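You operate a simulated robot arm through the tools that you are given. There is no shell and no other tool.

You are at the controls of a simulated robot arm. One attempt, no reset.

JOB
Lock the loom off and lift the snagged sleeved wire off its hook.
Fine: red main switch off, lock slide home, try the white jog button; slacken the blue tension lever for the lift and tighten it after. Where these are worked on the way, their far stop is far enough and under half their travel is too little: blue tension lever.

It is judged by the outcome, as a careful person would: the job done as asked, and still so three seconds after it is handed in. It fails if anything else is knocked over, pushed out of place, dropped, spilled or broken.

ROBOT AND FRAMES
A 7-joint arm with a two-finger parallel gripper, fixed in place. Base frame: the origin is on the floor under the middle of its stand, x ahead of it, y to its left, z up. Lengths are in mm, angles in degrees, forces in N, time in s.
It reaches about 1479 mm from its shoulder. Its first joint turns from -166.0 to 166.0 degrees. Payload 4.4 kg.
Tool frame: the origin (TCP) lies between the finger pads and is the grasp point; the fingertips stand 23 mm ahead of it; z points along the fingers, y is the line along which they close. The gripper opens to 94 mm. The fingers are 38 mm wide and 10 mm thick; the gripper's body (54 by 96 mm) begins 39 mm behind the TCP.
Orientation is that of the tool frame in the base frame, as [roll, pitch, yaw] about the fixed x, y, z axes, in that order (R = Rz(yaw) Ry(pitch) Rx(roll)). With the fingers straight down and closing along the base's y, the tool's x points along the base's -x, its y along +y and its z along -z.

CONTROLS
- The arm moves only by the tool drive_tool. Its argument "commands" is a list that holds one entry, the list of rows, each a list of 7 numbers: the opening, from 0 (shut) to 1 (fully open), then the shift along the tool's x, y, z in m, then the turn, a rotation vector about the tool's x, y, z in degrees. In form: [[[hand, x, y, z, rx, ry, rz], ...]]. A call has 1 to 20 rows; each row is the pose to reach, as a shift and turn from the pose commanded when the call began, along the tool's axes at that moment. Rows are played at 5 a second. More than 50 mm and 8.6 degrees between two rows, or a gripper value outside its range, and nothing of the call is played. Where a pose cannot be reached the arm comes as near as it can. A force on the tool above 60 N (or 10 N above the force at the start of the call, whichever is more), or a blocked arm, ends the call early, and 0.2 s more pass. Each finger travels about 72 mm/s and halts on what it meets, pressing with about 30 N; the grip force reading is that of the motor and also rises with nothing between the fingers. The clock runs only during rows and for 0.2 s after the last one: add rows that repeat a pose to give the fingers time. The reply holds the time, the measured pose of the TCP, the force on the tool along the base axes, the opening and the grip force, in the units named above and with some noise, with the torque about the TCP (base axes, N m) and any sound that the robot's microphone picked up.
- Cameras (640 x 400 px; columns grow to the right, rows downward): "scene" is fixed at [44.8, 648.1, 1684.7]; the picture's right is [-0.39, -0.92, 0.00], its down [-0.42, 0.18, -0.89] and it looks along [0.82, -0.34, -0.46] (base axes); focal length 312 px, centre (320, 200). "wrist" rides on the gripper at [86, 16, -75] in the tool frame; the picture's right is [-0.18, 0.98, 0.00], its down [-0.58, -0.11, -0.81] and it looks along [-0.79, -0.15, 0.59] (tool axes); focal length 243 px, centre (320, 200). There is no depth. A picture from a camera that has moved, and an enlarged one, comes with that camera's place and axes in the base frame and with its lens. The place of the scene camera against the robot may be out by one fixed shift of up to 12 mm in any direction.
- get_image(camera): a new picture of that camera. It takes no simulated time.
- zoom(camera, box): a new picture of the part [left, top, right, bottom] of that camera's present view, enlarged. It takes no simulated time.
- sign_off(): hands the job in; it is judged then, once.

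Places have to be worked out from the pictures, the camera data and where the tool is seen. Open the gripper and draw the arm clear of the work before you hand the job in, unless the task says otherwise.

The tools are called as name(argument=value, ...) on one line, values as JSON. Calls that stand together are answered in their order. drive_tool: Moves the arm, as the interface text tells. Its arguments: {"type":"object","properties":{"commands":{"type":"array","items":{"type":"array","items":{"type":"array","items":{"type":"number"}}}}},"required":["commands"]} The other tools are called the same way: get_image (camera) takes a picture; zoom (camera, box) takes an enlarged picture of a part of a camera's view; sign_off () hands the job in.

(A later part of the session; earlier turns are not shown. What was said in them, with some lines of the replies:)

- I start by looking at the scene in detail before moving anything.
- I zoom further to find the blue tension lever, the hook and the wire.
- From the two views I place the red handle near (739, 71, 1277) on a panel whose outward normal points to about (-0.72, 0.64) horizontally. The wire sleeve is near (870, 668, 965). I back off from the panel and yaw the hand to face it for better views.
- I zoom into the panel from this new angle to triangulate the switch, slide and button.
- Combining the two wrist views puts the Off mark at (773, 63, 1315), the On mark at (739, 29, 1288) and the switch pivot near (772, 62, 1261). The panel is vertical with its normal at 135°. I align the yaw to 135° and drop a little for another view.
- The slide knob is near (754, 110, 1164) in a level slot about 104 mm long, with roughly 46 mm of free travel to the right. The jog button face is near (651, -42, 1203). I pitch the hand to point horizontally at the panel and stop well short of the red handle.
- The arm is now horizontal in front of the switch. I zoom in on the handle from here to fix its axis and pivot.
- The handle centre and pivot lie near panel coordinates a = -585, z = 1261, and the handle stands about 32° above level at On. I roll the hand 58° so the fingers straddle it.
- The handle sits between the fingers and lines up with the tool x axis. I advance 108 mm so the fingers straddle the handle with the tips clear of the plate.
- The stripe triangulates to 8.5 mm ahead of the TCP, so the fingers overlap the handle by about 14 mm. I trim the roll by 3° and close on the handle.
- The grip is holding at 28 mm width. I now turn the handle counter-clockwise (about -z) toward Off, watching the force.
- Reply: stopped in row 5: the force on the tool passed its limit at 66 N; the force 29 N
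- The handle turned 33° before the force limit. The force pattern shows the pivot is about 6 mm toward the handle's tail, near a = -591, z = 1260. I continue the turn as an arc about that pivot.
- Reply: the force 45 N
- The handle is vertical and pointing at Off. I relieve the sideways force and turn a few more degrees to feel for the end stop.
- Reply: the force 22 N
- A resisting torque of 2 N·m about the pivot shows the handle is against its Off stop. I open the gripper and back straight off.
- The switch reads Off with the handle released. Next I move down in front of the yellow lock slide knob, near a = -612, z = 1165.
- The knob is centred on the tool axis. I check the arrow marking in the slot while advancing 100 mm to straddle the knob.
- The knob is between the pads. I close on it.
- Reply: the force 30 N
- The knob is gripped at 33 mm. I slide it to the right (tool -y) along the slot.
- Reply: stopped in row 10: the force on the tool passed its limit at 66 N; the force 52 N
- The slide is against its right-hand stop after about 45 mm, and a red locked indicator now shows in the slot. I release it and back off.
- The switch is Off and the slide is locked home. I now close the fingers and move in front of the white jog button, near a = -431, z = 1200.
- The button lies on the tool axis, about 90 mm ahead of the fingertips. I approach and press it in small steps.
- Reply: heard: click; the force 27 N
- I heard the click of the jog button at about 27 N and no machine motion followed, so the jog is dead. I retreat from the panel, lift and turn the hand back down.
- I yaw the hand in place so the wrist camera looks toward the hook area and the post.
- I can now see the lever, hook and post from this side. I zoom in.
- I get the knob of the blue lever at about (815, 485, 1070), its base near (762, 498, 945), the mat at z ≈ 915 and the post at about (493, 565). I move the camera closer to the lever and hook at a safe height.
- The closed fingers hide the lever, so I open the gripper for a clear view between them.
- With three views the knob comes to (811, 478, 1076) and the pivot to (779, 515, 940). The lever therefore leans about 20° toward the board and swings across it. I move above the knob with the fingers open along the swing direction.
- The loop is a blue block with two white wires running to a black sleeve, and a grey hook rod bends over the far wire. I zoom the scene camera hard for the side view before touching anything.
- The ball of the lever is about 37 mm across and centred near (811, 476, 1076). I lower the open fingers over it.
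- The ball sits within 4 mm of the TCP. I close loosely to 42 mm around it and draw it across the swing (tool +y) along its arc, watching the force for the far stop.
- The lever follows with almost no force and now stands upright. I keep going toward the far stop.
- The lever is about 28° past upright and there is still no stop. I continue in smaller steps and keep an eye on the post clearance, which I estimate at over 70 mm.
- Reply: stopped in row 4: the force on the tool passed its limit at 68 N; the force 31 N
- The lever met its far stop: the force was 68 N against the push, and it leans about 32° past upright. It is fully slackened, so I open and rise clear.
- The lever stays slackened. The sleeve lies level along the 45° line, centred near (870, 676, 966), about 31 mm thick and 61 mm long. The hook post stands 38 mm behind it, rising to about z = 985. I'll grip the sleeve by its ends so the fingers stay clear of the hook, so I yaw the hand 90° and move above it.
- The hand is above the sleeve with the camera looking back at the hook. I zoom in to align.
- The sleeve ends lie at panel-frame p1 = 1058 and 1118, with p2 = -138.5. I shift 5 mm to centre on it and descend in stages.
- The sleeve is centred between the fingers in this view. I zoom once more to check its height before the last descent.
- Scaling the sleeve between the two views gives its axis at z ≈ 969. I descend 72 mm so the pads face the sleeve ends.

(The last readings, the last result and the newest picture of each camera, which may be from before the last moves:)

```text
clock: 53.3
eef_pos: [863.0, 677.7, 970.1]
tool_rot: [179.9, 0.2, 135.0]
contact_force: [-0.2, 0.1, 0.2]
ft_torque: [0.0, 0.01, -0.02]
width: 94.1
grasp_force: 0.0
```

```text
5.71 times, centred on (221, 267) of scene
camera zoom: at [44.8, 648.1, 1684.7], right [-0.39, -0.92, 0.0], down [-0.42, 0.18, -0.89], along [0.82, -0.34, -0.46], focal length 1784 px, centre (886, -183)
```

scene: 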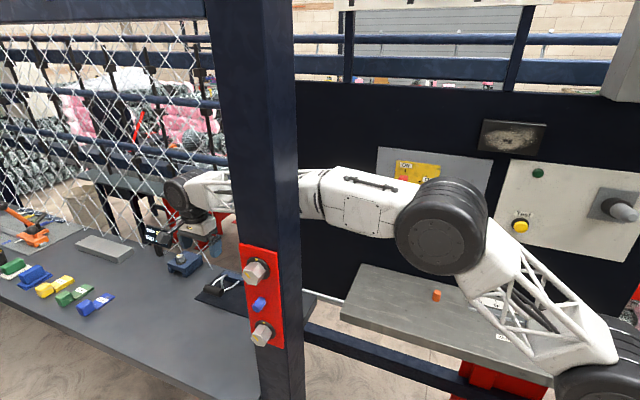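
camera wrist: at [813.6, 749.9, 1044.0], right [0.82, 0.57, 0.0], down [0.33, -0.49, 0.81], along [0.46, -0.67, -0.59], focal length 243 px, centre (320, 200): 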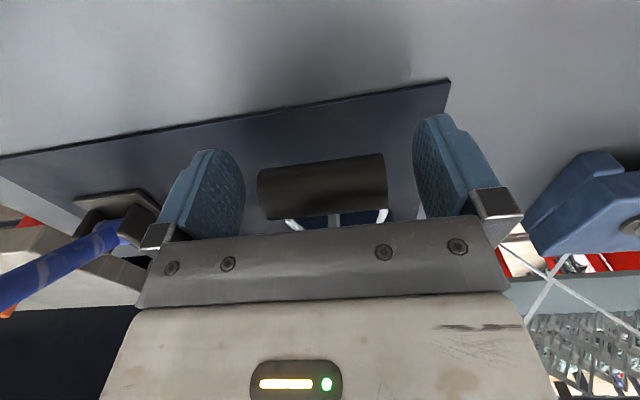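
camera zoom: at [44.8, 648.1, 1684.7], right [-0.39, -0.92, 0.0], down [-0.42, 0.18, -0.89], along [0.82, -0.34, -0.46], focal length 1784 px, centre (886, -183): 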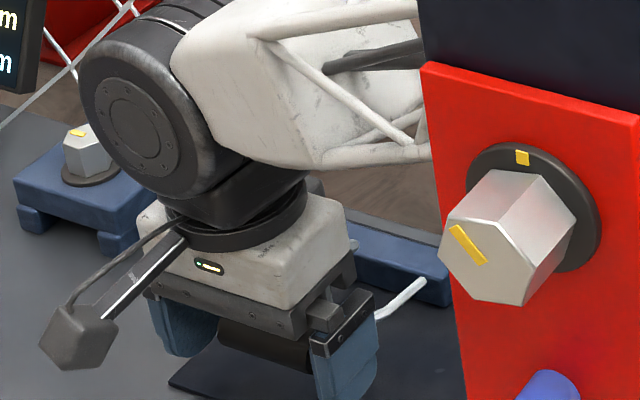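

The sleeve is centred between the pads at TCP depth. I close on its ends.

drive_tool(commands=[[[0.85, 0, 0, 0, 0, 0, 0], [0.7, 0, 0, 0, 0, 0, 0], [0.6, 0, 0, 0, 0, 0, 0], [0.5, 0, 0, 0, 0, 0, 0], [0.4, 0, 0, 0, 0, 0, 0], [0, 0, 0, 0, 0, 0, 0], [0, 0, 0, 0, 0, 0, 0]]])

get_image(camera="wrist")

zoom(camera="scene", box=[186, 232, 256, 302])

```text
clock: 54.9
eef_pos: [864.4, 678.1, 969.0]
tool_rot: [179.9, 0.3, 135.1]
contact_force: [6.6, 7.5, -2.4]
ft_torque: [0.14, 0.0, 0.09]
width: 86.8
grasp_force: 44.9
```

```text
taken
camera wrist: at [813.7, 750.0, 1044.2], right [0.82, 0.57, 0.0], down [0.33, -0.49, 0.81], along [0.46, -0.67, -0.59], focal length 243 px, centre (320, 200)
```

wrist: 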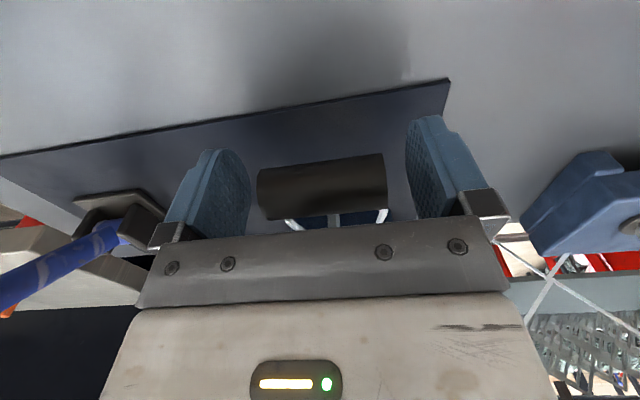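

```text
5.71 times, centred on (221, 267) of scene
camera zoom: at [44.8, 648.1, 1684.7], right [-0.39, -0.92, 0.0], down [-0.42, 0.18, -0.89], along [0.82, -0.34, -0.46], focal length 1784 px, centre (886, -183)
```

zoom: 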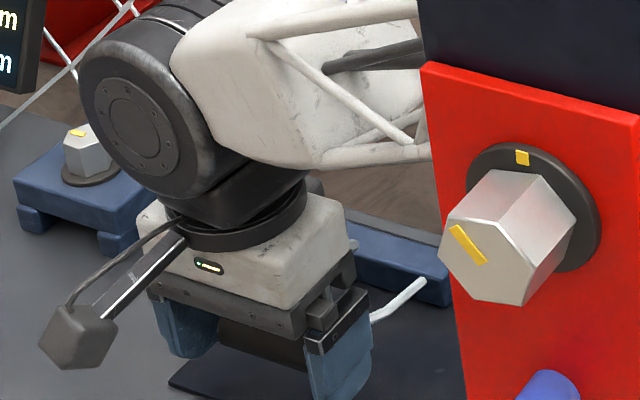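

The fingers stopped at 87 mm on both sides with about 13 mm of visible gap at each end, so the sleeve's rounded contact ends reach further than they look. The grip reads firm, so I try a small, gentle lift along the likely arc about the block.

drive_tool(commands=[[[0, 0, 0, -0.004, 0, 0, 0], [0, -0.001, 0, -0.008, 0, 0, 0], [0, -0.003, 0, -0.012, 0, 0, 0], [0, -0.004, 0, -0.015, 0, 0, 0], [0, -0.004, 0, -0.015, 0, 0, 0]]])

get_image(camera="wrist")

zoom(camera="scene", box=[186, 232, 256, 302])

```text
clock: 56.1
eef_pos: [866.9, 673.6, 983.8]
tool_rot: [179.8, 0.1, 135.0]
contact_force: [17.4, 5.9, -17.2]
ft_torque: [0.36, 1.33, 0.08]
width: 87.0
grasp_force: 45.1
```

```text
taken
camera wrist: at [816.8, 746.9, 1058.6], right [0.82, 0.57, 0.0], down [0.33, -0.49, 0.81], along [0.46, -0.67, -0.59], focal length 243 px, centre (320, 200)
```

wrist: 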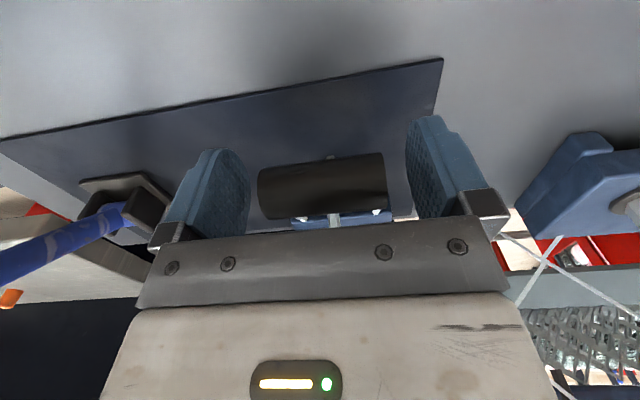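

```text
5.71 times, centred on (221, 267) of scene
camera zoom: at [44.8, 648.1, 1684.7], right [-0.39, -0.92, 0.0], down [-0.42, 0.18, -0.89], along [0.82, -0.34, -0.46], focal length 1784 px, centre (886, -183)
```

zoom: 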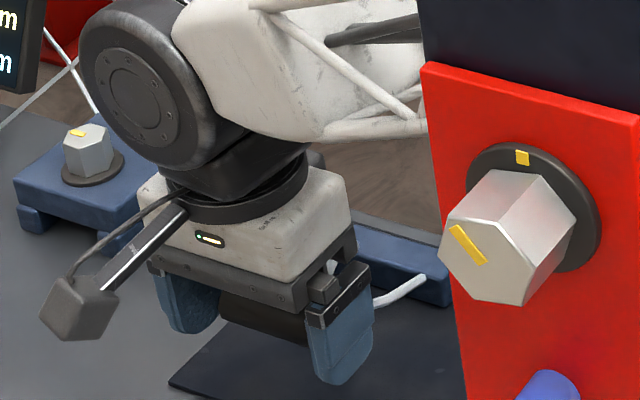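

The sleeve came up 15 mm with the hand, pulling down about 17 N and slightly toward the block. I continue the lift with more movement toward the block.

drive_tool(commands=[[[0, -0.002, 0, -0.004, 0, 0, 0], [0, -0.005, 0, -0.008, 0, 0, 0], [0, -0.008, 0, -0.012, 0, 0, 0], [0, -0.011, 0, -0.016, 0, 0, 0], [0, -0.011, 0, -0.016, 0, 0, 0]]])

get_image(camera="wrist")

zoom(camera="scene", box=[186, 232, 256, 302])

```text
clock: 57.3
eef_pos: [874.6, 666.8, 1002.7]
tool_rot: [179.8, 0.2, 135.1]
contact_force: [-9.8, 21.9, 1.9]
ft_torque: [0.34, 1.21, 0.09]
width: 87.1
grasp_force: 45.1
```

```text
taken
camera wrist: at [823.5, 739.9, 1076.9], right [0.82, 0.57, 0.0], down [0.33, -0.49, 0.81], along [0.46, -0.66, -0.59], focal length 243 px, centre (320, 200)
```

wrist: 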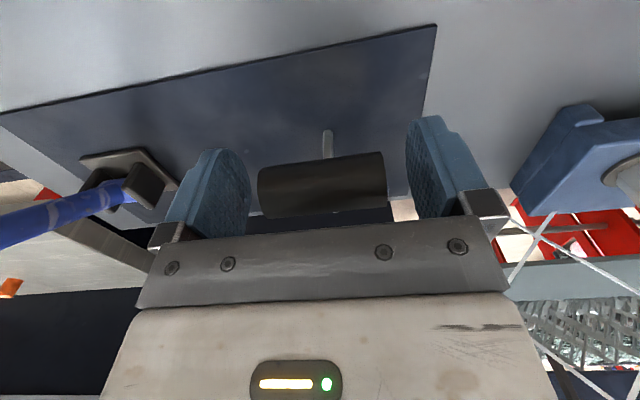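

```text
5.71 times, centred on (221, 267) of scene
camera zoom: at [44.8, 648.1, 1684.7], right [-0.39, -0.92, 0.0], down [-0.42, 0.18, -0.89], along [0.82, -0.34, -0.46], focal length 1784 px, centre (886, -183)
```

zoom: 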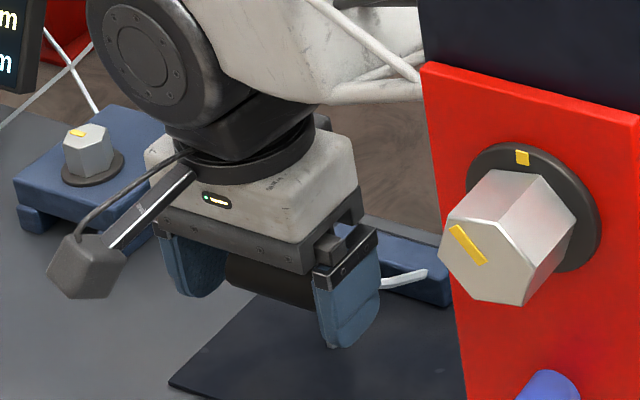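

The force now pushes the hand toward +p2, so I moved slightly too far toward the block. I lift straight up a little to see how the wire wants to move.

drive_tool(commands=[[[0, 0.001, 0, -0.004, 0, 0, 0], [0, 0.001, 0, -0.008, 0, 0, 0], [0, 0.001, 0, -0.012, 0, 0, 0], [0, 0.001, 0, -0.012, 0, 0, 0]]])

get_image(camera="wrist")

zoom(camera="scene", box=[186, 232, 256, 302])

```text
clock: 58.2
eef_pos: [876.7, 665.5, 1008.2]
tool_rot: [180.0, 0.2, 134.9]
contact_force: [19.3, 9.7, -6.8]
ft_torque: [0.11, -0.04, 0.02]
width: 87.1
grasp_force: 45.2
stopped in row 4: the force on the tool passed its limit at 63 N (the readings are from after the stop); the commanded pose is now the measured one
```

```text
taken
camera wrist: at [826.5, 737.9, 1082.4], right [0.83, 0.56, 0.0], down [0.33, -0.49, 0.81], along [0.46, -0.67, -0.59], focal length 243 px, centre (320, 200)
```

wrist: 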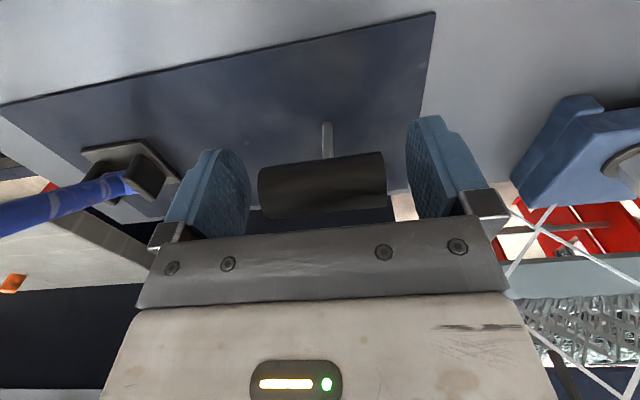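

```text
5.71 times, centred on (221, 267) of scene
camera zoom: at [44.8, 648.1, 1684.7], right [-0.39, -0.92, 0.0], down [-0.42, 0.18, -0.89], along [0.82, -0.34, -0.46], focal length 1784 px, centre (886, -183)
```

zoom: 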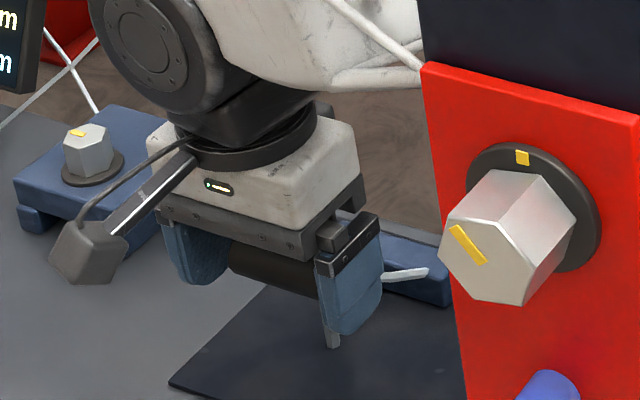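

The readings from these steps fit an arc of about 140 mm radius centred behind the block. I continue along its tangent, 6.5 mm toward the block for each 10 mm up.

drive_tool(commands=[[[0, -0.002, 0, -0.003, 0, 0, 0], [0, -0.004, 0, -0.006, 0, 0, 0], [0, -0.0065, 0, -0.0095, 0, 0, 0], [0, -0.0065, 0, -0.0095, 0, 0, 0]]])

get_image(camera="wrist")

zoom(camera="scene", box=[186, 232, 256, 302])

```text
clock: 58.8
eef_pos: [878.8, 663.4, 1013.1]
tool_rot: [179.9, 0.2, 135.0]
contact_force: [19.1, 16.8, -5.5]
ft_torque: [0.31, -0.04, 0.22]
width: 87.4
grasp_force: 45.3
stopped in row 3: the force on the tool passed its limit at 62 N (the readings are from after the stop); the commanded pose is now the measured one
```

```text
taken
camera wrist: at [828.8, 735.6, 1086.8], right [0.83, 0.56, 0.0], down [0.33, -0.49, 0.81], along [0.46, -0.67, -0.59], focal length 243 px, centre (320, 200)
```

wrist: 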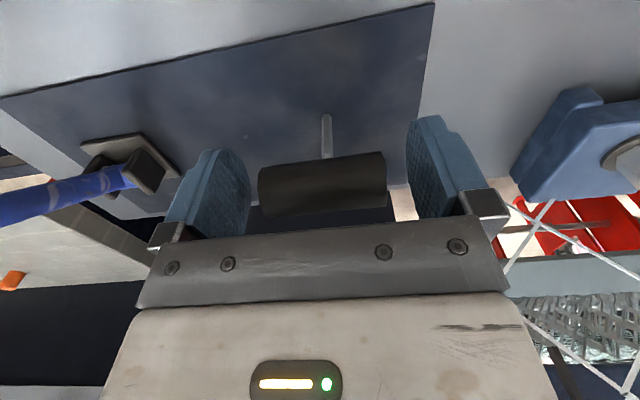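

```text
5.71 times, centred on (221, 267) of scene
camera zoom: at [44.8, 648.1, 1684.7], right [-0.39, -0.92, 0.0], down [-0.42, 0.18, -0.89], along [0.82, -0.34, -0.46], focal length 1784 px, centre (886, -183)
```

zoom: 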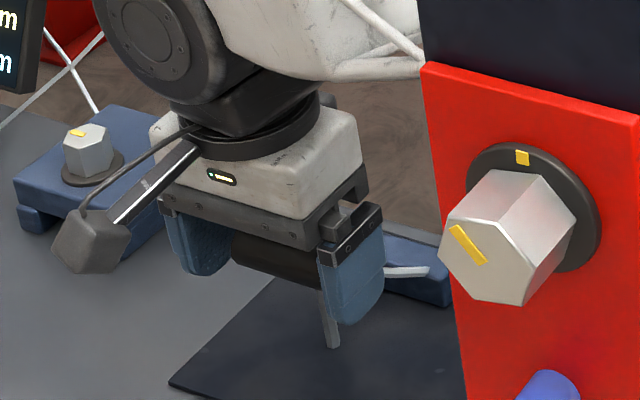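

The remaining force is mostly sideways, about 25 N along the sleeve axis. I shift 1 mm that way to relieve it and continue the arc in finer steps.

drive_tool(commands=[[[0, 0, 0.001, 0, 0, 0, 0], [0, -0.001, 0.001, -0.0015, 0, 0, 0], [0, -0.002, 0.001, -0.003, 0, 0, 0], [0, -0.003, 0.001, -0.0045, 0, 0, 0], [0, -0.0042, 0.001, -0.006, 0, 0, 0], [0, -0.0042, 0.001, -0.006, 0, 0, 0]]])

zoom(camera="scene", box=[186, 232, 256, 302])

zoom(camera="wrist", box=[240, 90, 440, 230])

```text
clock: 60.2
eef_pos: [882.1, 659.3, 1018.3]
tool_rot: [-179.8, 0.2, 135.0]
contact_force: [-1.0, -5.0, -19.1]
ft_torque: [0.5, 1.32, 0.19]
width: 87.1
grasp_force: 44.9
```

```text
5.71 times, centred on (221, 267) of scene
camera zoom: at [44.8, 648.1, 1684.7], right [-0.39, -0.92, 0.0], down [-0.42, 0.18, -0.89], along [0.82, -0.34, -0.46], focal length 1784 px, centre (886, -183)
```

zoom: 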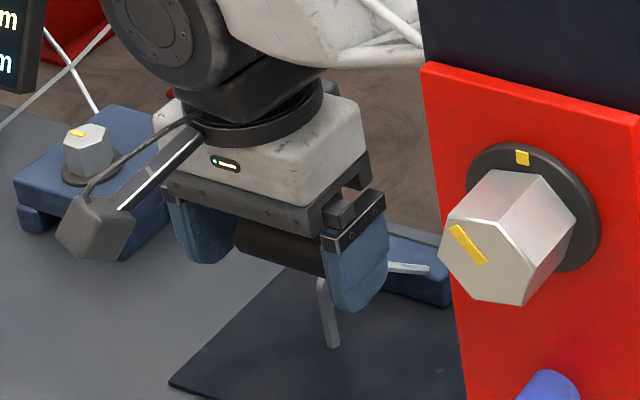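

```text
2.86 times, centred on (340, 160) of wrist
camera zoom: at [832.2, 732.7, 1091.8], right [0.83, 0.56, 0.0], down [0.33, -0.48, 0.81], along [0.45, -0.67, -0.59], focal length 693 px, centre (263, 314)
```

zoom: 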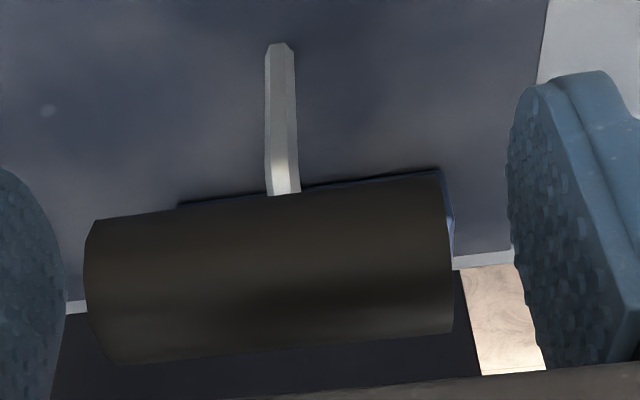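

The motion now fits a hinge centred near p2 = -244, z = 941 with a 116 mm radius, and the force is down to about 19 N. I continue slowly along that circle, tilting the hand slightly so the wrist stays away from the mesh behind.

drive_tool(commands=[[[0, -0.0015, 0, -0.0016, 0, -1, 0], [0, -0.0031, 0, -0.0032, 0, -2, 0], [0, -0.0047, 0, -0.0047, 0, -3, 0], [0, -0.0063, 0, -0.0062, 0, -4, 0], [0, -0.008, 0, -0.0077, 0, -5, 0], [0, -0.0097, 0, -0.0091, 0, -6, 0], [0, -0.0115, 0, -0.0105, 0, -7, 0], [0, -0.0133, 0, -0.0118, 0, -8, 0], [0, -0.0133, 0, -0.0118, 0, -8, 0]]])

zoom(camera="scene", box=[166, 212, 256, 302])

get_image(camera="wrist")

```text
clock: 62.2
eef_pos: [890.2, 650.8, 1030.8]
tool_rot: [-179.8, 8.2, 134.8]
contact_force: [-14.7, -20.3, -20.5]
ft_torque: [0.6, 0.85, -0.04]
width: 87.0
grasp_force: 45.0
```

```text
4.44 times, centred on (211, 257) of scene
camera zoom: at [44.8, 648.1, 1684.7], right [-0.39, -0.92, 0.0], down [-0.42, 0.18, -0.89], along [0.82, -0.34, -0.46], focal length 1388 px, centre (804, -53)
```

zoom: 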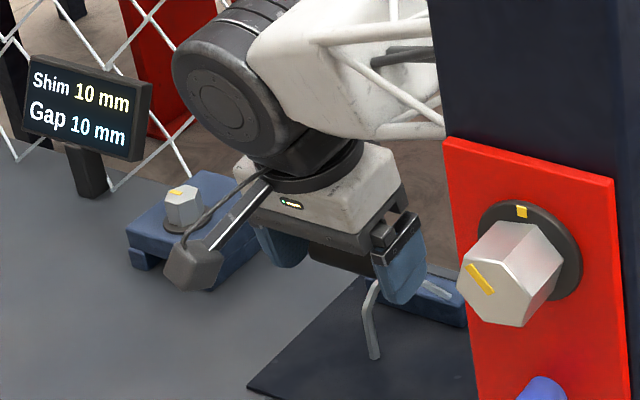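

```text
taken
camera wrist: at [834.6, 730.0, 1092.2], right [0.82, 0.56, 0.02], down [0.25, -0.4, 0.88], along [0.51, -0.72, -0.47], focal length 243 px, centre (320, 200)
```

wrist: 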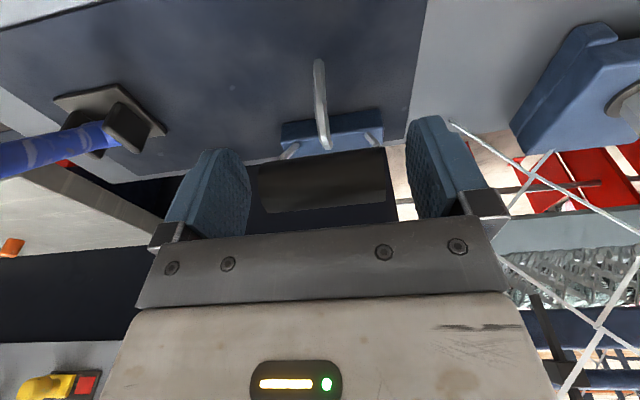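

The sleeve is now above the hook, with the hook tip visible below and in front of it. I relieve the sideways force and carry on along the arc to about 64° for a clear margin.

drive_tool(commands=[[[0, -0.0024, -0.0008, -0.0014, 0, -1, 0], [0, -0.0049, -0.0008, -0.0027, 0, -2, 0], [0, -0.0074, -0.0008, -0.0039, 0, -3, 0], [0, -0.01, -0.0008, -0.0051, 0, -4, 0], [0, -0.0125, -0.0008, -0.0062, 0, -5, 0], [0, -0.0151, -0.0008, -0.0073, 0, -6, 0], [0, -0.0177, -0.0008, -0.0083, 0, -7, 0], [0, -0.0204, -0.0008, -0.0092, 0, -8, 0], [0, -0.0231, -0.0008, -0.01, 0, -9, 0], [0, -0.0257, -0.0008, -0.0108, 0, -10, 0], [0, -0.0257, -0.0008, -0.0108, 0, -10, 0]]])

zoom(camera="scene", box=[166, 212, 256, 302])

get_image(camera="wrist")

```text
clock: 64.6
eef_pos: [908.1, 633.6, 1045.0]
tool_rot: [-179.8, 18.2, 134.9]
contact_force: [14.5, 22.0, -16.5]
ft_torque: [0.82, 0.91, 0.23]
width: 86.8
grasp_force: 44.9
```

```text
4.44 times, centred on (211, 257) of scene
camera zoom: at [44.8, 648.1, 1684.7], right [-0.39, -0.92, 0.0], down [-0.42, 0.18, -0.89], along [0.82, -0.34, -0.46], focal length 1388 px, centre (804, -53)
```

zoom: 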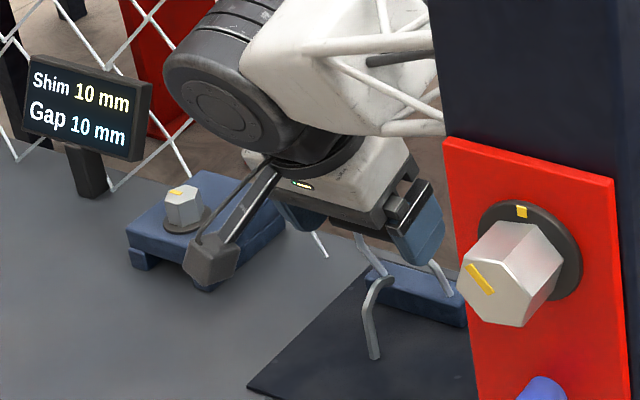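

```text
taken
camera wrist: at [844.8, 719.6, 1089.1], right [0.82, 0.57, 0.06], down [0.14, -0.29, 0.95], along [0.56, -0.77, -0.31], focal length 243 px, centre (320, 200)
```

wrist: 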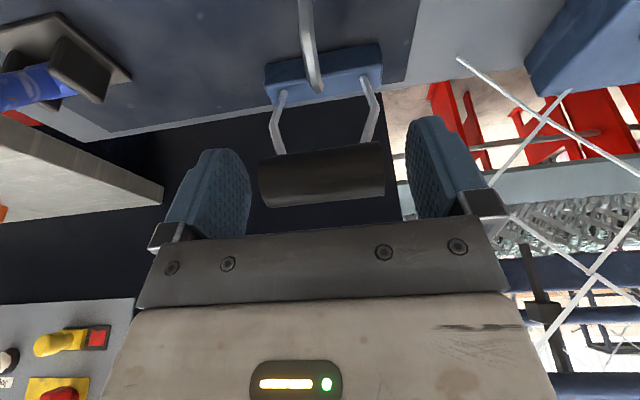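

The loop stands at about 64° and is well clear of the hook. I see no stop yet, so I carry it further toward upright in small steps, tilting the hand away from the mesh.

drive_tool(commands=[[[0, -0.002, 0.0008, -0.0002, 0, -0.75, 0], [0, -0.0041, 0.0008, -0.0004, 0, -1.5, 0], [0, -0.006, 0.0008, -0.0005, 0, -2.25, 0], [0, -0.008, 0.0008, -0.0005, 0, -3, 0], [0, -0.01, 0.0008, -0.0005, 0, -3.75, 0], [0, -0.0121, 0.0008, -0.0005, 0, -4.5, 0], [0, -0.0141, 0.0008, -0.0005, 0, -5.25, 0], [0, -0.0162, 0.0008, -0.0004, 0, -6, 0], [0, -0.0182, 0.0008, -0.0003, 0, -6.75, 0], [0, -0.0202, 0.0008, -0.0002, 0, -7.5, 0], [0, -0.0222, 0.0008, 0.0, 0, -8.25, 0], [0, -0.0243, 0.0008, 0.0002, 0, -9, 0], [0, -0.0263, 0.0008, 0.0005, 0, -9.75, 0], [0, -0.0283, 0.0008, 0.0008, 0, -10.5, 0], [0, -0.0303, 0.0008, 0.0011, 0, -11.25, 0], [0, -0.0323, 0.0008, 0.0014, 0, -12, 0], [0, -0.0323, 0.0008, 0.0014, 0, -12, 0]]])

zoom(camera="scene", box=[166, 212, 256, 302])

get_image(camera="wrist")

```text
clock: 66.3
eef_pos: [914.0, 628.1, 1047.6]
tool_rot: [-179.7, 23.6, 135.2]
contact_force: [-21.6, 7.5, -1.3]
ft_torque: [-0.09, -0.21, -0.39]
width: 86.6
grasp_force: 45.3
stopped in row 8: the force on the tool passed its limit at 64 N (the readings are from after the stop); the commanded pose is now the measured one
```

```text
4.44 times, centred on (211, 257) of scene
camera zoom: at [44.8, 648.1, 1684.7], right [-0.39, -0.92, 0.0], down [-0.42, 0.18, -0.89], along [0.82, -0.34, -0.46], focal length 1388 px, centre (804, -53)
```

zoom: 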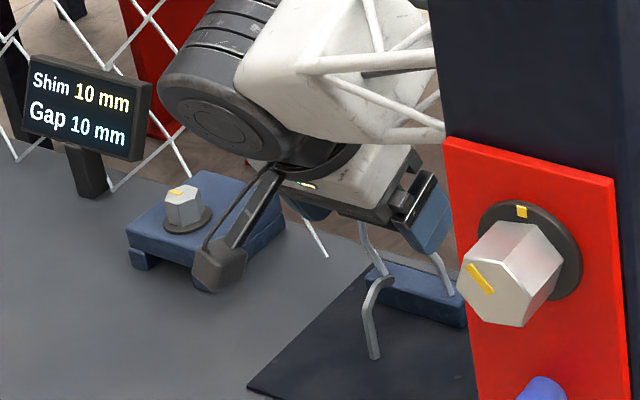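

```text
taken
camera wrist: at [848.7, 715.7, 1081.9], right [0.81, 0.58, 0.07], down [0.08, -0.22, 0.97], along [0.58, -0.79, -0.22], focal length 243 px, centre (320, 200)
```

wrist: 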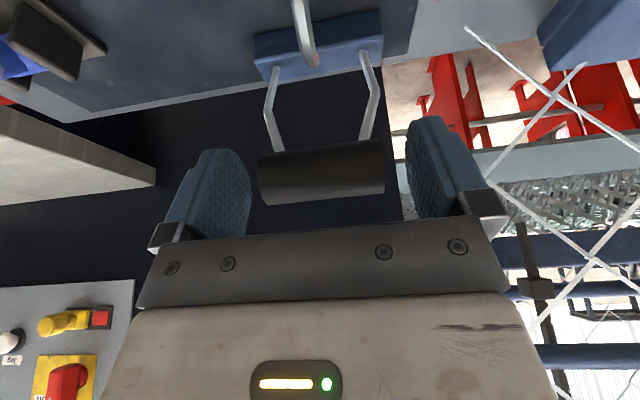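

The wire met a stop at about 69°, with 64 N opposing further motion. It is well above the hook, so I ease the grip open just a little to see whether it stays up on its own.

drive_tool(commands=[[[0.97, 0, 0, 0, 0, 0, 0], [0.97, 0, 0, 0, 0, 0, 0], [0.97, 0, 0, 0, 0, 0, 0], [0.97, 0, 0, 0, 0, 0, 0], [0.97, 0, 0, 0, 0, 0, 0]]])

get_image(camera="wrist")

zoom(camera="scene", box=[166, 212, 256, 302])

```text
clock: 67.5
eef_pos: [915.6, 625.5, 1048.4]
tool_rot: [-179.7, 23.6, 135.2]
contact_force: [0.0, 0.2, 0.1]
ft_torque: [0.05, 0.02, 0.01]
width: 91.0
grasp_force: 0.0
```

```text
taken
camera wrist: at [849.9, 714.6, 1082.0], right [0.81, 0.58, 0.07], down [0.07, -0.22, 0.97], along [0.57, -0.79, -0.22], focal length 243 px, centre (320, 200)
```

wrist: 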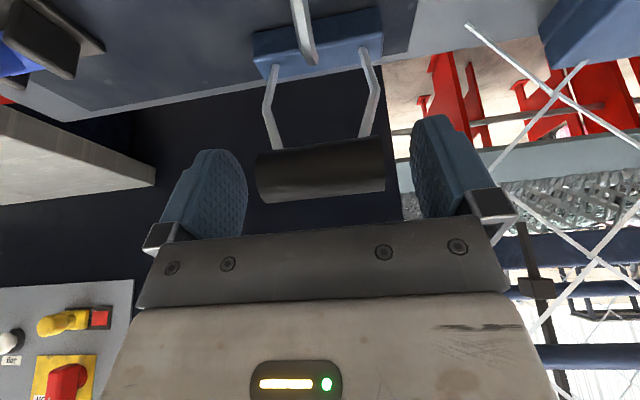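

```text
4.44 times, centred on (211, 257) of scene
camera zoom: at [44.8, 648.1, 1684.7], right [-0.39, -0.92, 0.0], down [-0.42, 0.18, -0.89], along [0.82, -0.34, -0.46], focal length 1388 px, centre (804, -53)
```

zoom: 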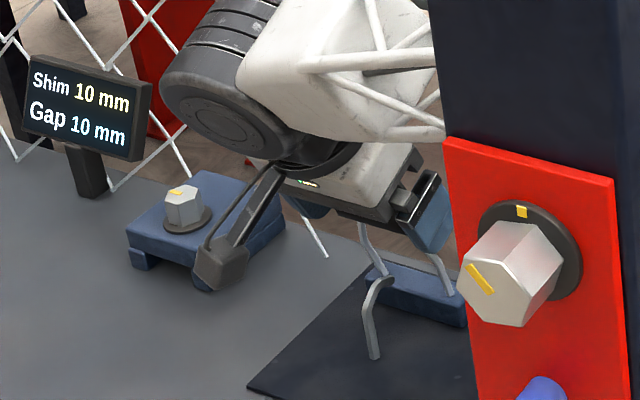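

With the pads off it, the sleeve stays up without support and the force reads zero. I open fully and withdraw along the tool axis, up and away from it.

drive_tool(commands=[[[1, 0, 0, 0, 0, 0, 0], [1, 0, 0, 0, 0, 0, 0], [1, 0, 0, -0.01, 0, 0, 0], [1, 0, 0, -0.02, 0, 0, 0], [1, 0, 0, -0.035, 0, 0, 0], [1, 0, 0, -0.055, 0, 0, 0], [1, 0, 0, -0.08, 0, 0, 0], [1, 0, 0, -0.11, 0, 0, 0], [1, 0, 0, -0.14, 0, 0, 0], [1, 0, 0, -0.14, 0, 0, 0]]])

get_image(camera="wrist")

get_image(camera="scene")

zoom(camera="scene", box=[166, 212, 256, 302])

```text
clock: 69.7
eef_pos: [879.6, 663.3, 1173.3]
tool_rot: [-179.4, 23.6, 135.0]
contact_force: [0.4, -0.1, 0.4]
ft_torque: [0.02, 0.0, 0.01]
width: 94.0
grasp_force: 0.0
```

```text
taken
camera wrist: at [814.6, 752.0, 1206.7], right [0.82, 0.57, 0.06], down [0.08, -0.22, 0.97], along [0.57, -0.79, -0.22], focal length 243 px, centre (320, 200)
```

wrist: 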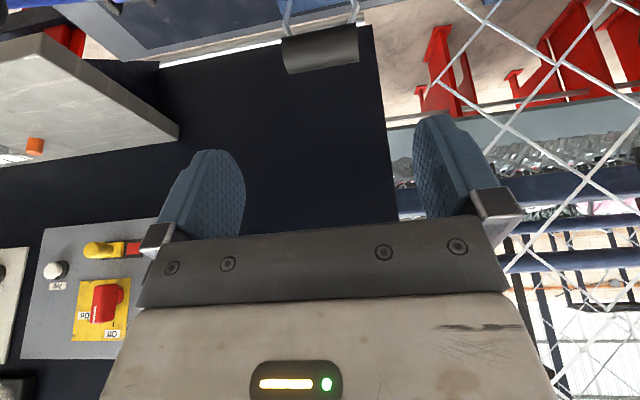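

```text
taken
```

scene: 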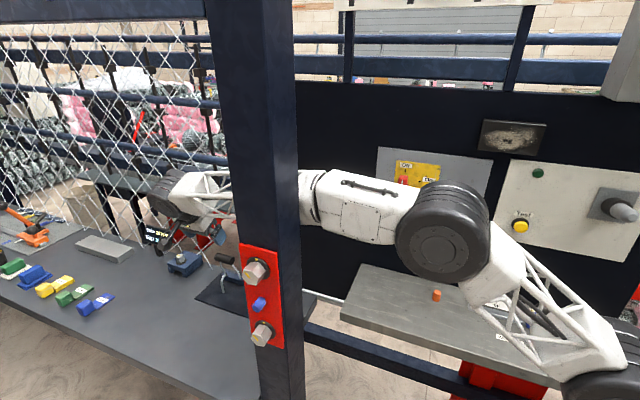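

```text
4.44 times, centred on (211, 257) of scene
camera zoom: at [44.8, 648.1, 1684.7], right [-0.39, -0.92, 0.0], down [-0.42, 0.18, -0.89], along [0.82, -0.34, -0.46], focal length 1388 px, centre (804, -53)
```

zoom: 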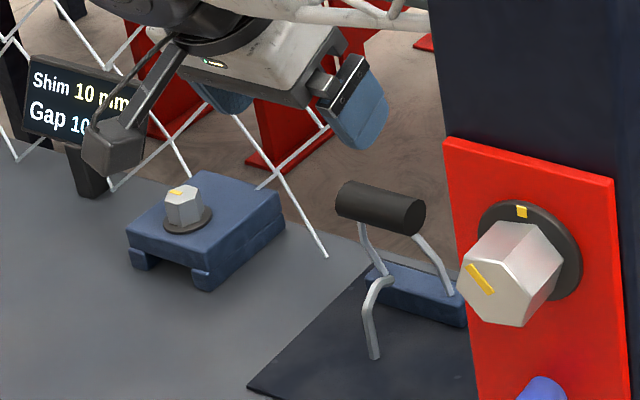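

The wire now stands up on its own, clear of the hook. I move away along the bench, level the hand again and head back to the blue lever.

drive_tool(commands=[[[1, 0, -0.02, -0.01, 0, 4, 0], [1, 0, -0.04, -0.02, 0, 8, 0], [1, 0, -0.06, -0.03, 0, 12, 0], [1, 0, -0.08, -0.04, 0, 16, 0], [1, 0, -0.1, -0.04, 0, 20, 0], [1, 0, -0.1, -0.04, -0.5, 23.6, 0], [1, 0, -0.1, -0.04, -0.5, 23.6, 0]]])

get_image(camera="wrist")

```text
clock: 71.3
eef_pos: [795.3, 607.0, 1213.2]
tool_rot: [179.8, 0.0, 135.2]
contact_force: [0.0, 0.5, -1.1]
ft_torque: [0.02, 0.02, 0.02]
width: 94.2
grasp_force: 0.0
```

```text
taken
camera wrist: at [744.1, 678.9, 1288.4], right [0.82, 0.57, 0.0], down [0.33, -0.49, 0.81], along [0.46, -0.66, -0.59], focal length 243 px, centre (320, 200)
```

wrist: 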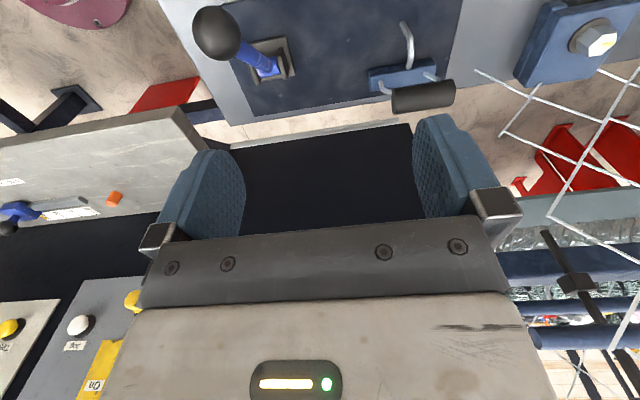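

The ball is seen at about (720, 567, 1062), where I left it. I yaw back so the fingers close along the lever's swing and centre over the ball.

drive_tool(commands=[[[1, 0.002, -0.006, 0, 0, 0, -7], [1, 0.004, -0.012, 0, 0, 0, -14], [1, 0.006, -0.018, 0, 0, 0, -21], [1, 0.008, -0.024, 0, 0, 0, -28], [1, 0.01, -0.03, 0, 0, 0, -35], [1, 0.012, -0.037, 0, 0, 0, -42], [1, 0.014, -0.044, 0, 0, 0, -49], [1, 0.016, -0.051, 0, 0, 0, -56], [1, 0.018, -0.058, 0, 0, 0, -63], [1, 0.02, -0.065, 0, 0, 0, -70], [1, 0.022, -0.072, 0, 0, 0, -77], [1, 0.024, -0.078, 0, 0, 0, -84], [1, 0.025, -0.081, 0, 0, 0, -90], [1, 0.025, -0.081, 0, 0, 0, -90]]])

get_image(camera="wrist")

get_image(camera="scene")

```text
clock: 74.3
eef_pos: [719.2, 567.1, 1212.8]
tool_rot: [-179.8, 0.2, -134.8]
contact_force: [0.2, 0.2, -0.2]
ft_torque: [-0.01, -0.02, -0.02]
width: 94.2
grasp_force: 0.1
```

```text
taken
camera wrist: at [646.9, 516.7, 1287.5], right [-0.57, 0.82, 0.0], down [0.49, 0.33, 0.81], along [0.67, 0.46, -0.59], focal length 243 px, centre (320, 200)
```

wrist: 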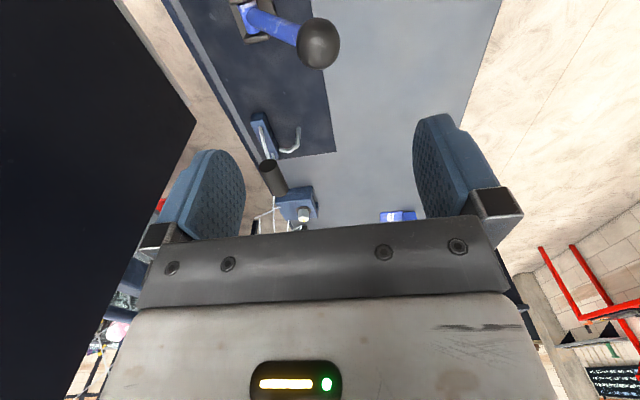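

```text
taken
```

scene: 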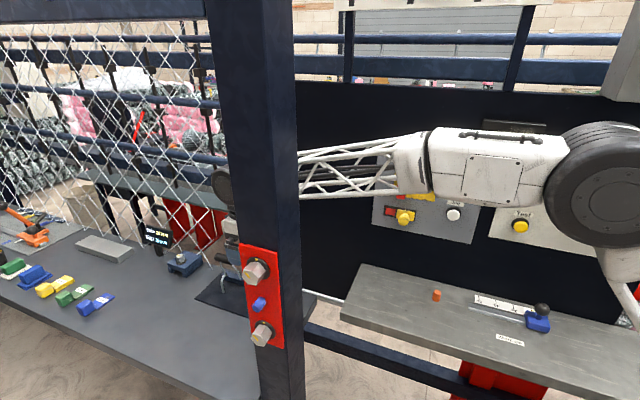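

The ball is on the tool axis. I lower the open fingers over it.

drive_tool(commands=[[[1, 0, 0, 0.035, 0, 0, 0], [1, 0, 0, 0.07, 0, 0, 0], [1, 0, 0, 0.1, 0, 0, 0], [1, 0, 0, 0.125, 0, 0, 0], [1, 0, 0, 0.14, 0, 0, 0], [1, 0, 0, 0.147, 0, 0, 0], [1, 0, 0, 0.147, 0, 0, 0]]])

get_image(camera="wrist")

```text
clock: 75.9
eef_pos: [720.5, 567.7, 1066.3]
tool_rot: [180.0, 0.2, -134.8]
contact_force: [0.0, 0.1, -0.2]
ft_torque: [-0.04, -0.02, -0.01]
width: 94.1
grasp_force: 0.0
```

```text
taken
camera wrist: at [647.4, 517.7, 1141.0], right [-0.57, 0.82, 0.0], down [0.49, 0.33, 0.81], along [0.67, 0.46, -0.59], focal length 243 px, centre (320, 200)
```

wrist: 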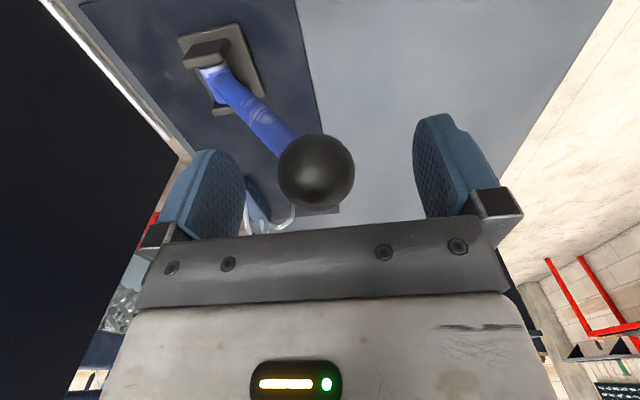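

The ball is centred again. I close loosely to 42 mm and draw the lever back along its arc (tool -y).

drive_tool(commands=[[[0.45, 0, 0, 0, 0, 0, 0], [0.45, 0, 0, 0, 0, 0, 0], [0.45, 0, 0, 0, 0, 0, 0], [0.45, 0, -0.01, -0.0054, 0, 0, 0], [0.45, 0, -0.02, -0.0103, 0, 0, 0], [0.45, 0, -0.03, -0.0143, 0, 0, 0], [0.45, 0, -0.04, -0.0174, 0, 0, 0], [0.45, 0, -0.05, -0.0198, 0, 0, 0], [0.45, 0, -0.06, -0.0214, 0, 0, 0], [0.45, 0, -0.07, -0.0224, 0, 0, 0], [0.45, 0, -0.08, -0.0226, 0, 0, 0], [0.45, 0, -0.08, -0.0226, 0, 0, 0]]])

get_image(camera="wrist")

zoom(camera="scene", box=[166, 212, 256, 302])

```text
clock: 78.5
eef_pos: [777.0, 512.0, 1088.7]
tool_rot: [-179.9, 0.2, -135.0]
contact_force: [-0.5, 1.0, -1.3]
ft_torque: [-0.03, -0.02, -0.02]
width: 42.9
grasp_force: 0.2
```

```text
taken
camera wrist: at [703.8, 460.3, 1163.5], right [-0.57, 0.82, 0.0], down [0.49, 0.33, 0.81], along [0.67, 0.46, -0.59], focal length 243 px, centre (320, 200)
```

wrist: 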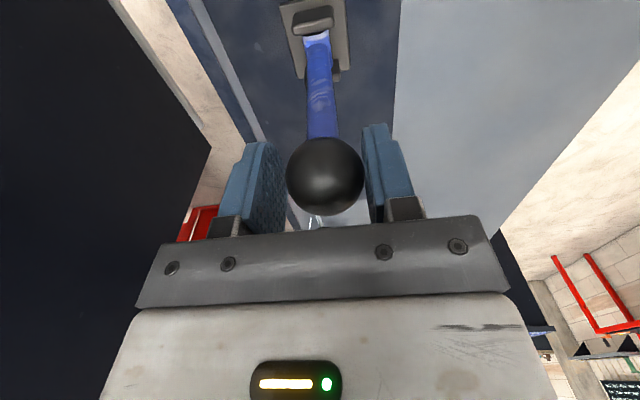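

```text
4.44 times, centred on (211, 257) of scene
camera zoom: at [44.8, 648.1, 1684.7], right [-0.39, -0.92, 0.0], down [-0.42, 0.18, -0.89], along [0.82, -0.34, -0.46], focal length 1388 px, centre (804, -53)
```

zoom: 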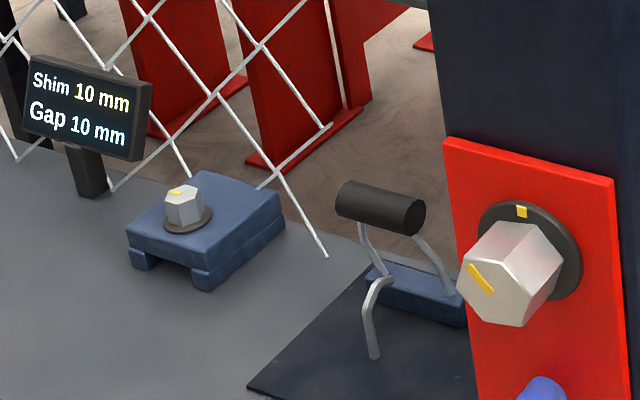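

The lever is upright and the wire stays up. I continue toward the tight stop.

drive_tool(commands=[[[0.45, 0, -0.01, 0.0005, 0, 0, 0], [0.45, 0, -0.02, 0.0016, 0, 0, 0], [0.45, 0, -0.03, 0.0035, 0, 0, 0], [0.45, 0, -0.04, 0.0061, 0, 0, 0], [0.45, 0, -0.048, 0.0087, 0, 0, 0], [0.45, 0, -0.052, 0.0102, 0, 0, 0], [0.45, 0, -0.056, 0.0118, 0, 0, 0], [0.45, 0, -0.06, 0.0136, 0, 0, 0], [0.45, 0, -0.064, 0.0154, 0, 0, 0], [0.45, 0, -0.068, 0.0173, 0, 0, 0], [0.45, 0, -0.072, 0.0193, 0, 0, 0], [0.45, 0, -0.076, 0.0213, 0, 0, 0]]])

get_image(camera="wrist")

zoom(camera="scene", box=[166, 212, 256, 302])

```text
clock: 80.7
eef_pos: [821.7, 466.3, 1075.0]
tool_rot: [179.9, 0.3, -134.6]
contact_force: [-39.8, 22.8, 9.7]
ft_torque: [0.07, 0.84, 0.42]
width: 61.7
grasp_force: 21.9
stopped in row 11: the force on the tool passed its limit at 63 N (the readings are from after the stop); the commanded pose is now the measured one
```

```text
taken
camera wrist: at [748.9, 416.1, 1149.2], right [-0.57, 0.82, 0.0], down [0.48, 0.33, 0.81], along [0.66, 0.46, -0.59], focal length 243 px, centre (320, 200)
```

wrist: 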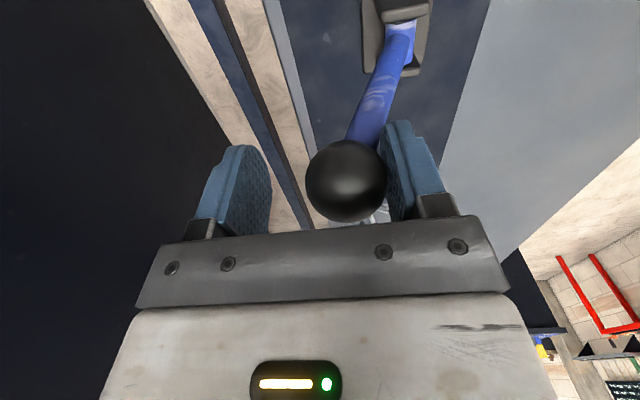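

```text
4.44 times, centred on (211, 257) of scene
camera zoom: at [44.8, 648.1, 1684.7], right [-0.39, -0.92, 0.0], down [-0.42, 0.18, -0.89], along [0.82, -0.34, -0.46], focal length 1388 px, centre (804, -53)
```

zoom: 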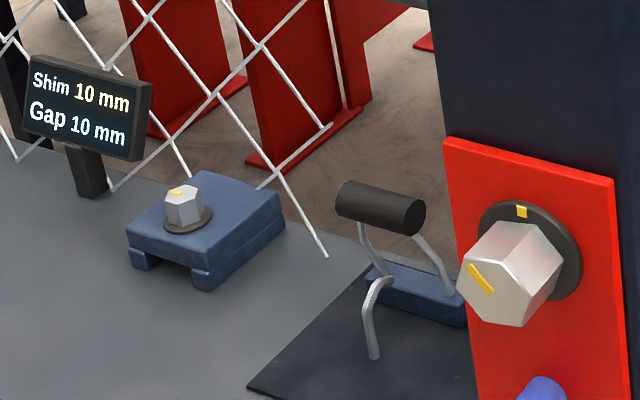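

The lever is back against its tight stop: 63 N of resistance with the ball at its original place, p2 ≈ -239. The wire is still up. I open and rise clear.

drive_tool(commands=[[[0.8, 0, 0, 0, 0, 0, 0], [1, 0, 0.006, 0, 0, 0, 0], [1, 0, 0.008, 0, 0, 0, 0], [1, 0, 0.008, -0.03, 0, 0, 0], [1, 0, 0.008, -0.065, 0, 0, 0], [1, 0, 0.008, -0.1, 0, 0, 0], [1, 0, 0.008, -0.14, 0, 0, 0], [1, 0, 0.008, -0.18, 0, 0, 0], [1, 0, 0.008, -0.18, 0, 0, 0]]])

get_image(camera="wrist")

get_image(camera="scene")

```text
clock: 82.7
eef_pos: [815.5, 469.2, 1254.4]
tool_rot: [-180.0, 0.4, -134.9]
contact_force: [-0.7, -0.6, -0.5]
ft_torque: [0.01, 0.03, -0.03]
width: 93.7
grasp_force: 0.0
```

```text
taken
camera wrist: at [743.7, 419.1, 1328.6], right [-0.57, 0.82, 0.0], down [0.48, 0.33, 0.81], along [0.67, 0.46, -0.59], focal length 243 px, centre (320, 200)
```

wrist: 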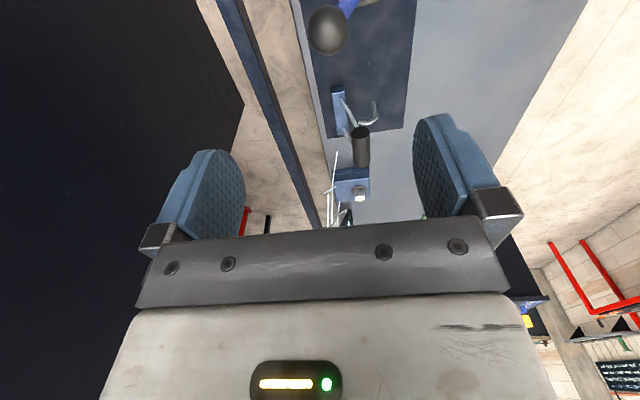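

```text
taken
```

scene: 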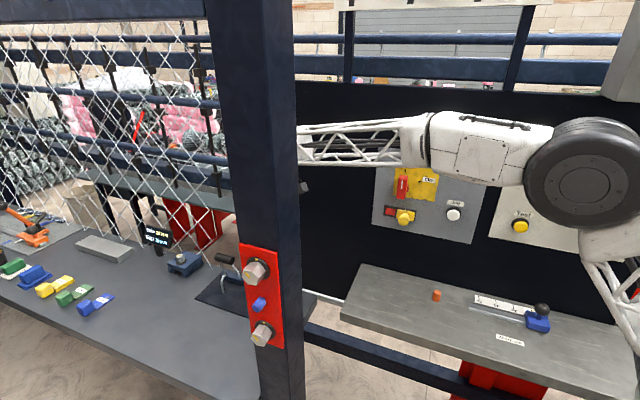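

The lever stays tight and the sleeve stays up. I draw the arm back clear of the work and then check everything once more.

drive_tool(commands=[[[1, 0.03, 0, -0.02, 0, 0, 0], [1, 0.065, 0, -0.04, 0, 0, 0], [1, 0.1, 0, -0.06, 0, 0, 0], [1, 0.14, 0, -0.075, 0, 0, 0], [1, 0.18, 0, -0.09, 0, 0, 0], [1, 0.22, 0, -0.1, 0, 0, 0], [1, 0.26, 0, -0.11, 0, 0, 0], [1, 0.3, 0, -0.12, 0, 0, 0], [1, 0.3, 0, -0.12, 0, 0, 0]]])

get_image(camera="scene")

zoom(camera="scene", box=[166, 212, 256, 302])

zoom(camera="scene", box=[360, 140, 520, 260])

get_image(camera="wrist")

```text
clock: 84.7
eef_pos: [605.4, 253.6, 1371.9]
tool_rot: [-179.9, 0.4, -134.8]
contact_force: [0.3, -0.5, 0.1]
ft_torque: [0.02, 0.01, -0.01]
width: 94.0
grasp_force: 0.1
```

```text
taken
```

scene: 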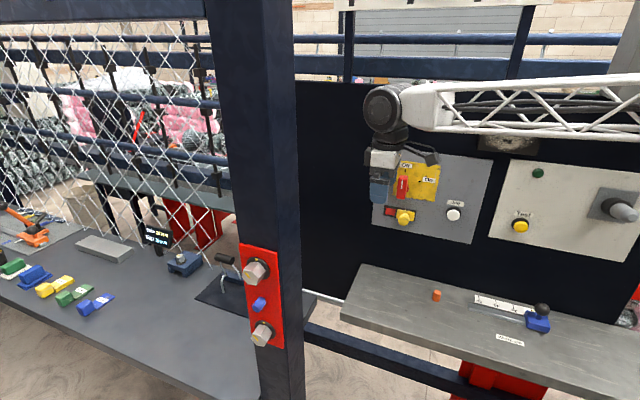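

```text
4.44 times, centred on (211, 257) of scene
camera zoom: at [44.8, 648.1, 1684.7], right [-0.39, -0.92, 0.0], down [-0.42, 0.18, -0.89], along [0.82, -0.34, -0.46], focal length 1388 px, centre (804, -53)
```

zoom: 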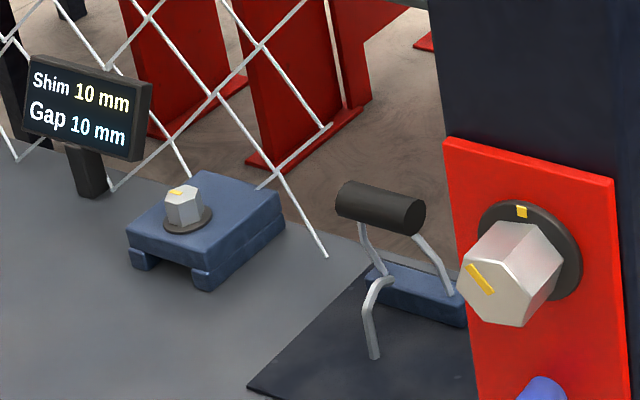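

```text
3.33 times, centred on (440, 200) of scene
camera zoom: at [44.8, 648.1, 1684.7], right [-0.39, -0.92, 0.0], down [-0.42, 0.18, -0.89], along [0.82, -0.34, -0.46], focal length 1041 px, centre (-80, 200)
```

zoom: 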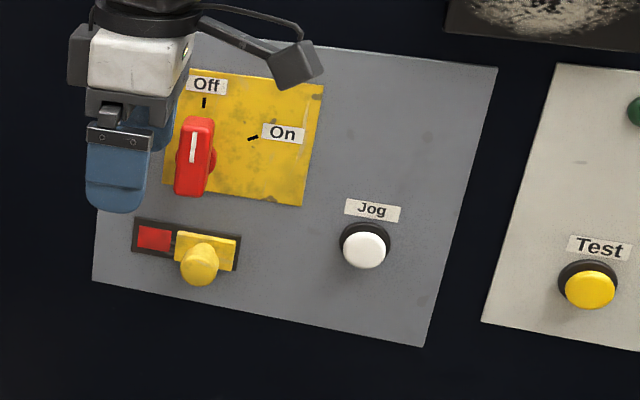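

```text
taken
camera wrist: at [532.7, 203.9, 1447.0], right [-0.57, 0.82, 0.0], down [0.48, 0.33, 0.81], along [0.67, 0.46, -0.59], focal length 243 px, centre (320, 200)
```

wrist: 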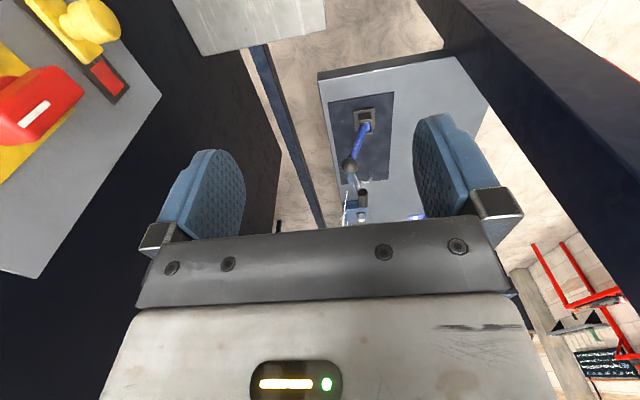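

The final pictures show the red switch on Off, the lock slide home with its red flag showing, and the jog button released after a dead press. The sleeve stands clear of the hook, the blue lever is back at its tight stop, and the arm is open and clear. I hand the job in.

sign_off()

```text
The job is handed in.
```

The loom is locked off, and the sleeved wire is off its hook and standing up on its own. I handed the job in; no verdict has come back yet.

- **Main switch:** I turned the red handle from On to Off until it met its stop. It was still there in the final picture.
- **Lock slide:** I pushed it about 45 mm to its end stop, and a red indicator now shows in the slot.
- **Jog button:** I pressed it once and heard it click. I saw and heard no machine movement.
- **Tension lever:** I slackened it to its far stop for the lift, then brought it back to the tight stop afterwards. It ended where it started.
- **Wire:** I lifted the sleeve along its arc to a stop well above the hook. It stayed up after I let go and while I tightened the lever.

The force limit cut a move short seven times. Four of those were end stops, and the other three came from turning or lifting slightly off the true arc. I saw nothing else moved, dropped or damaged. The gripper is open and the arm is clear of the work.
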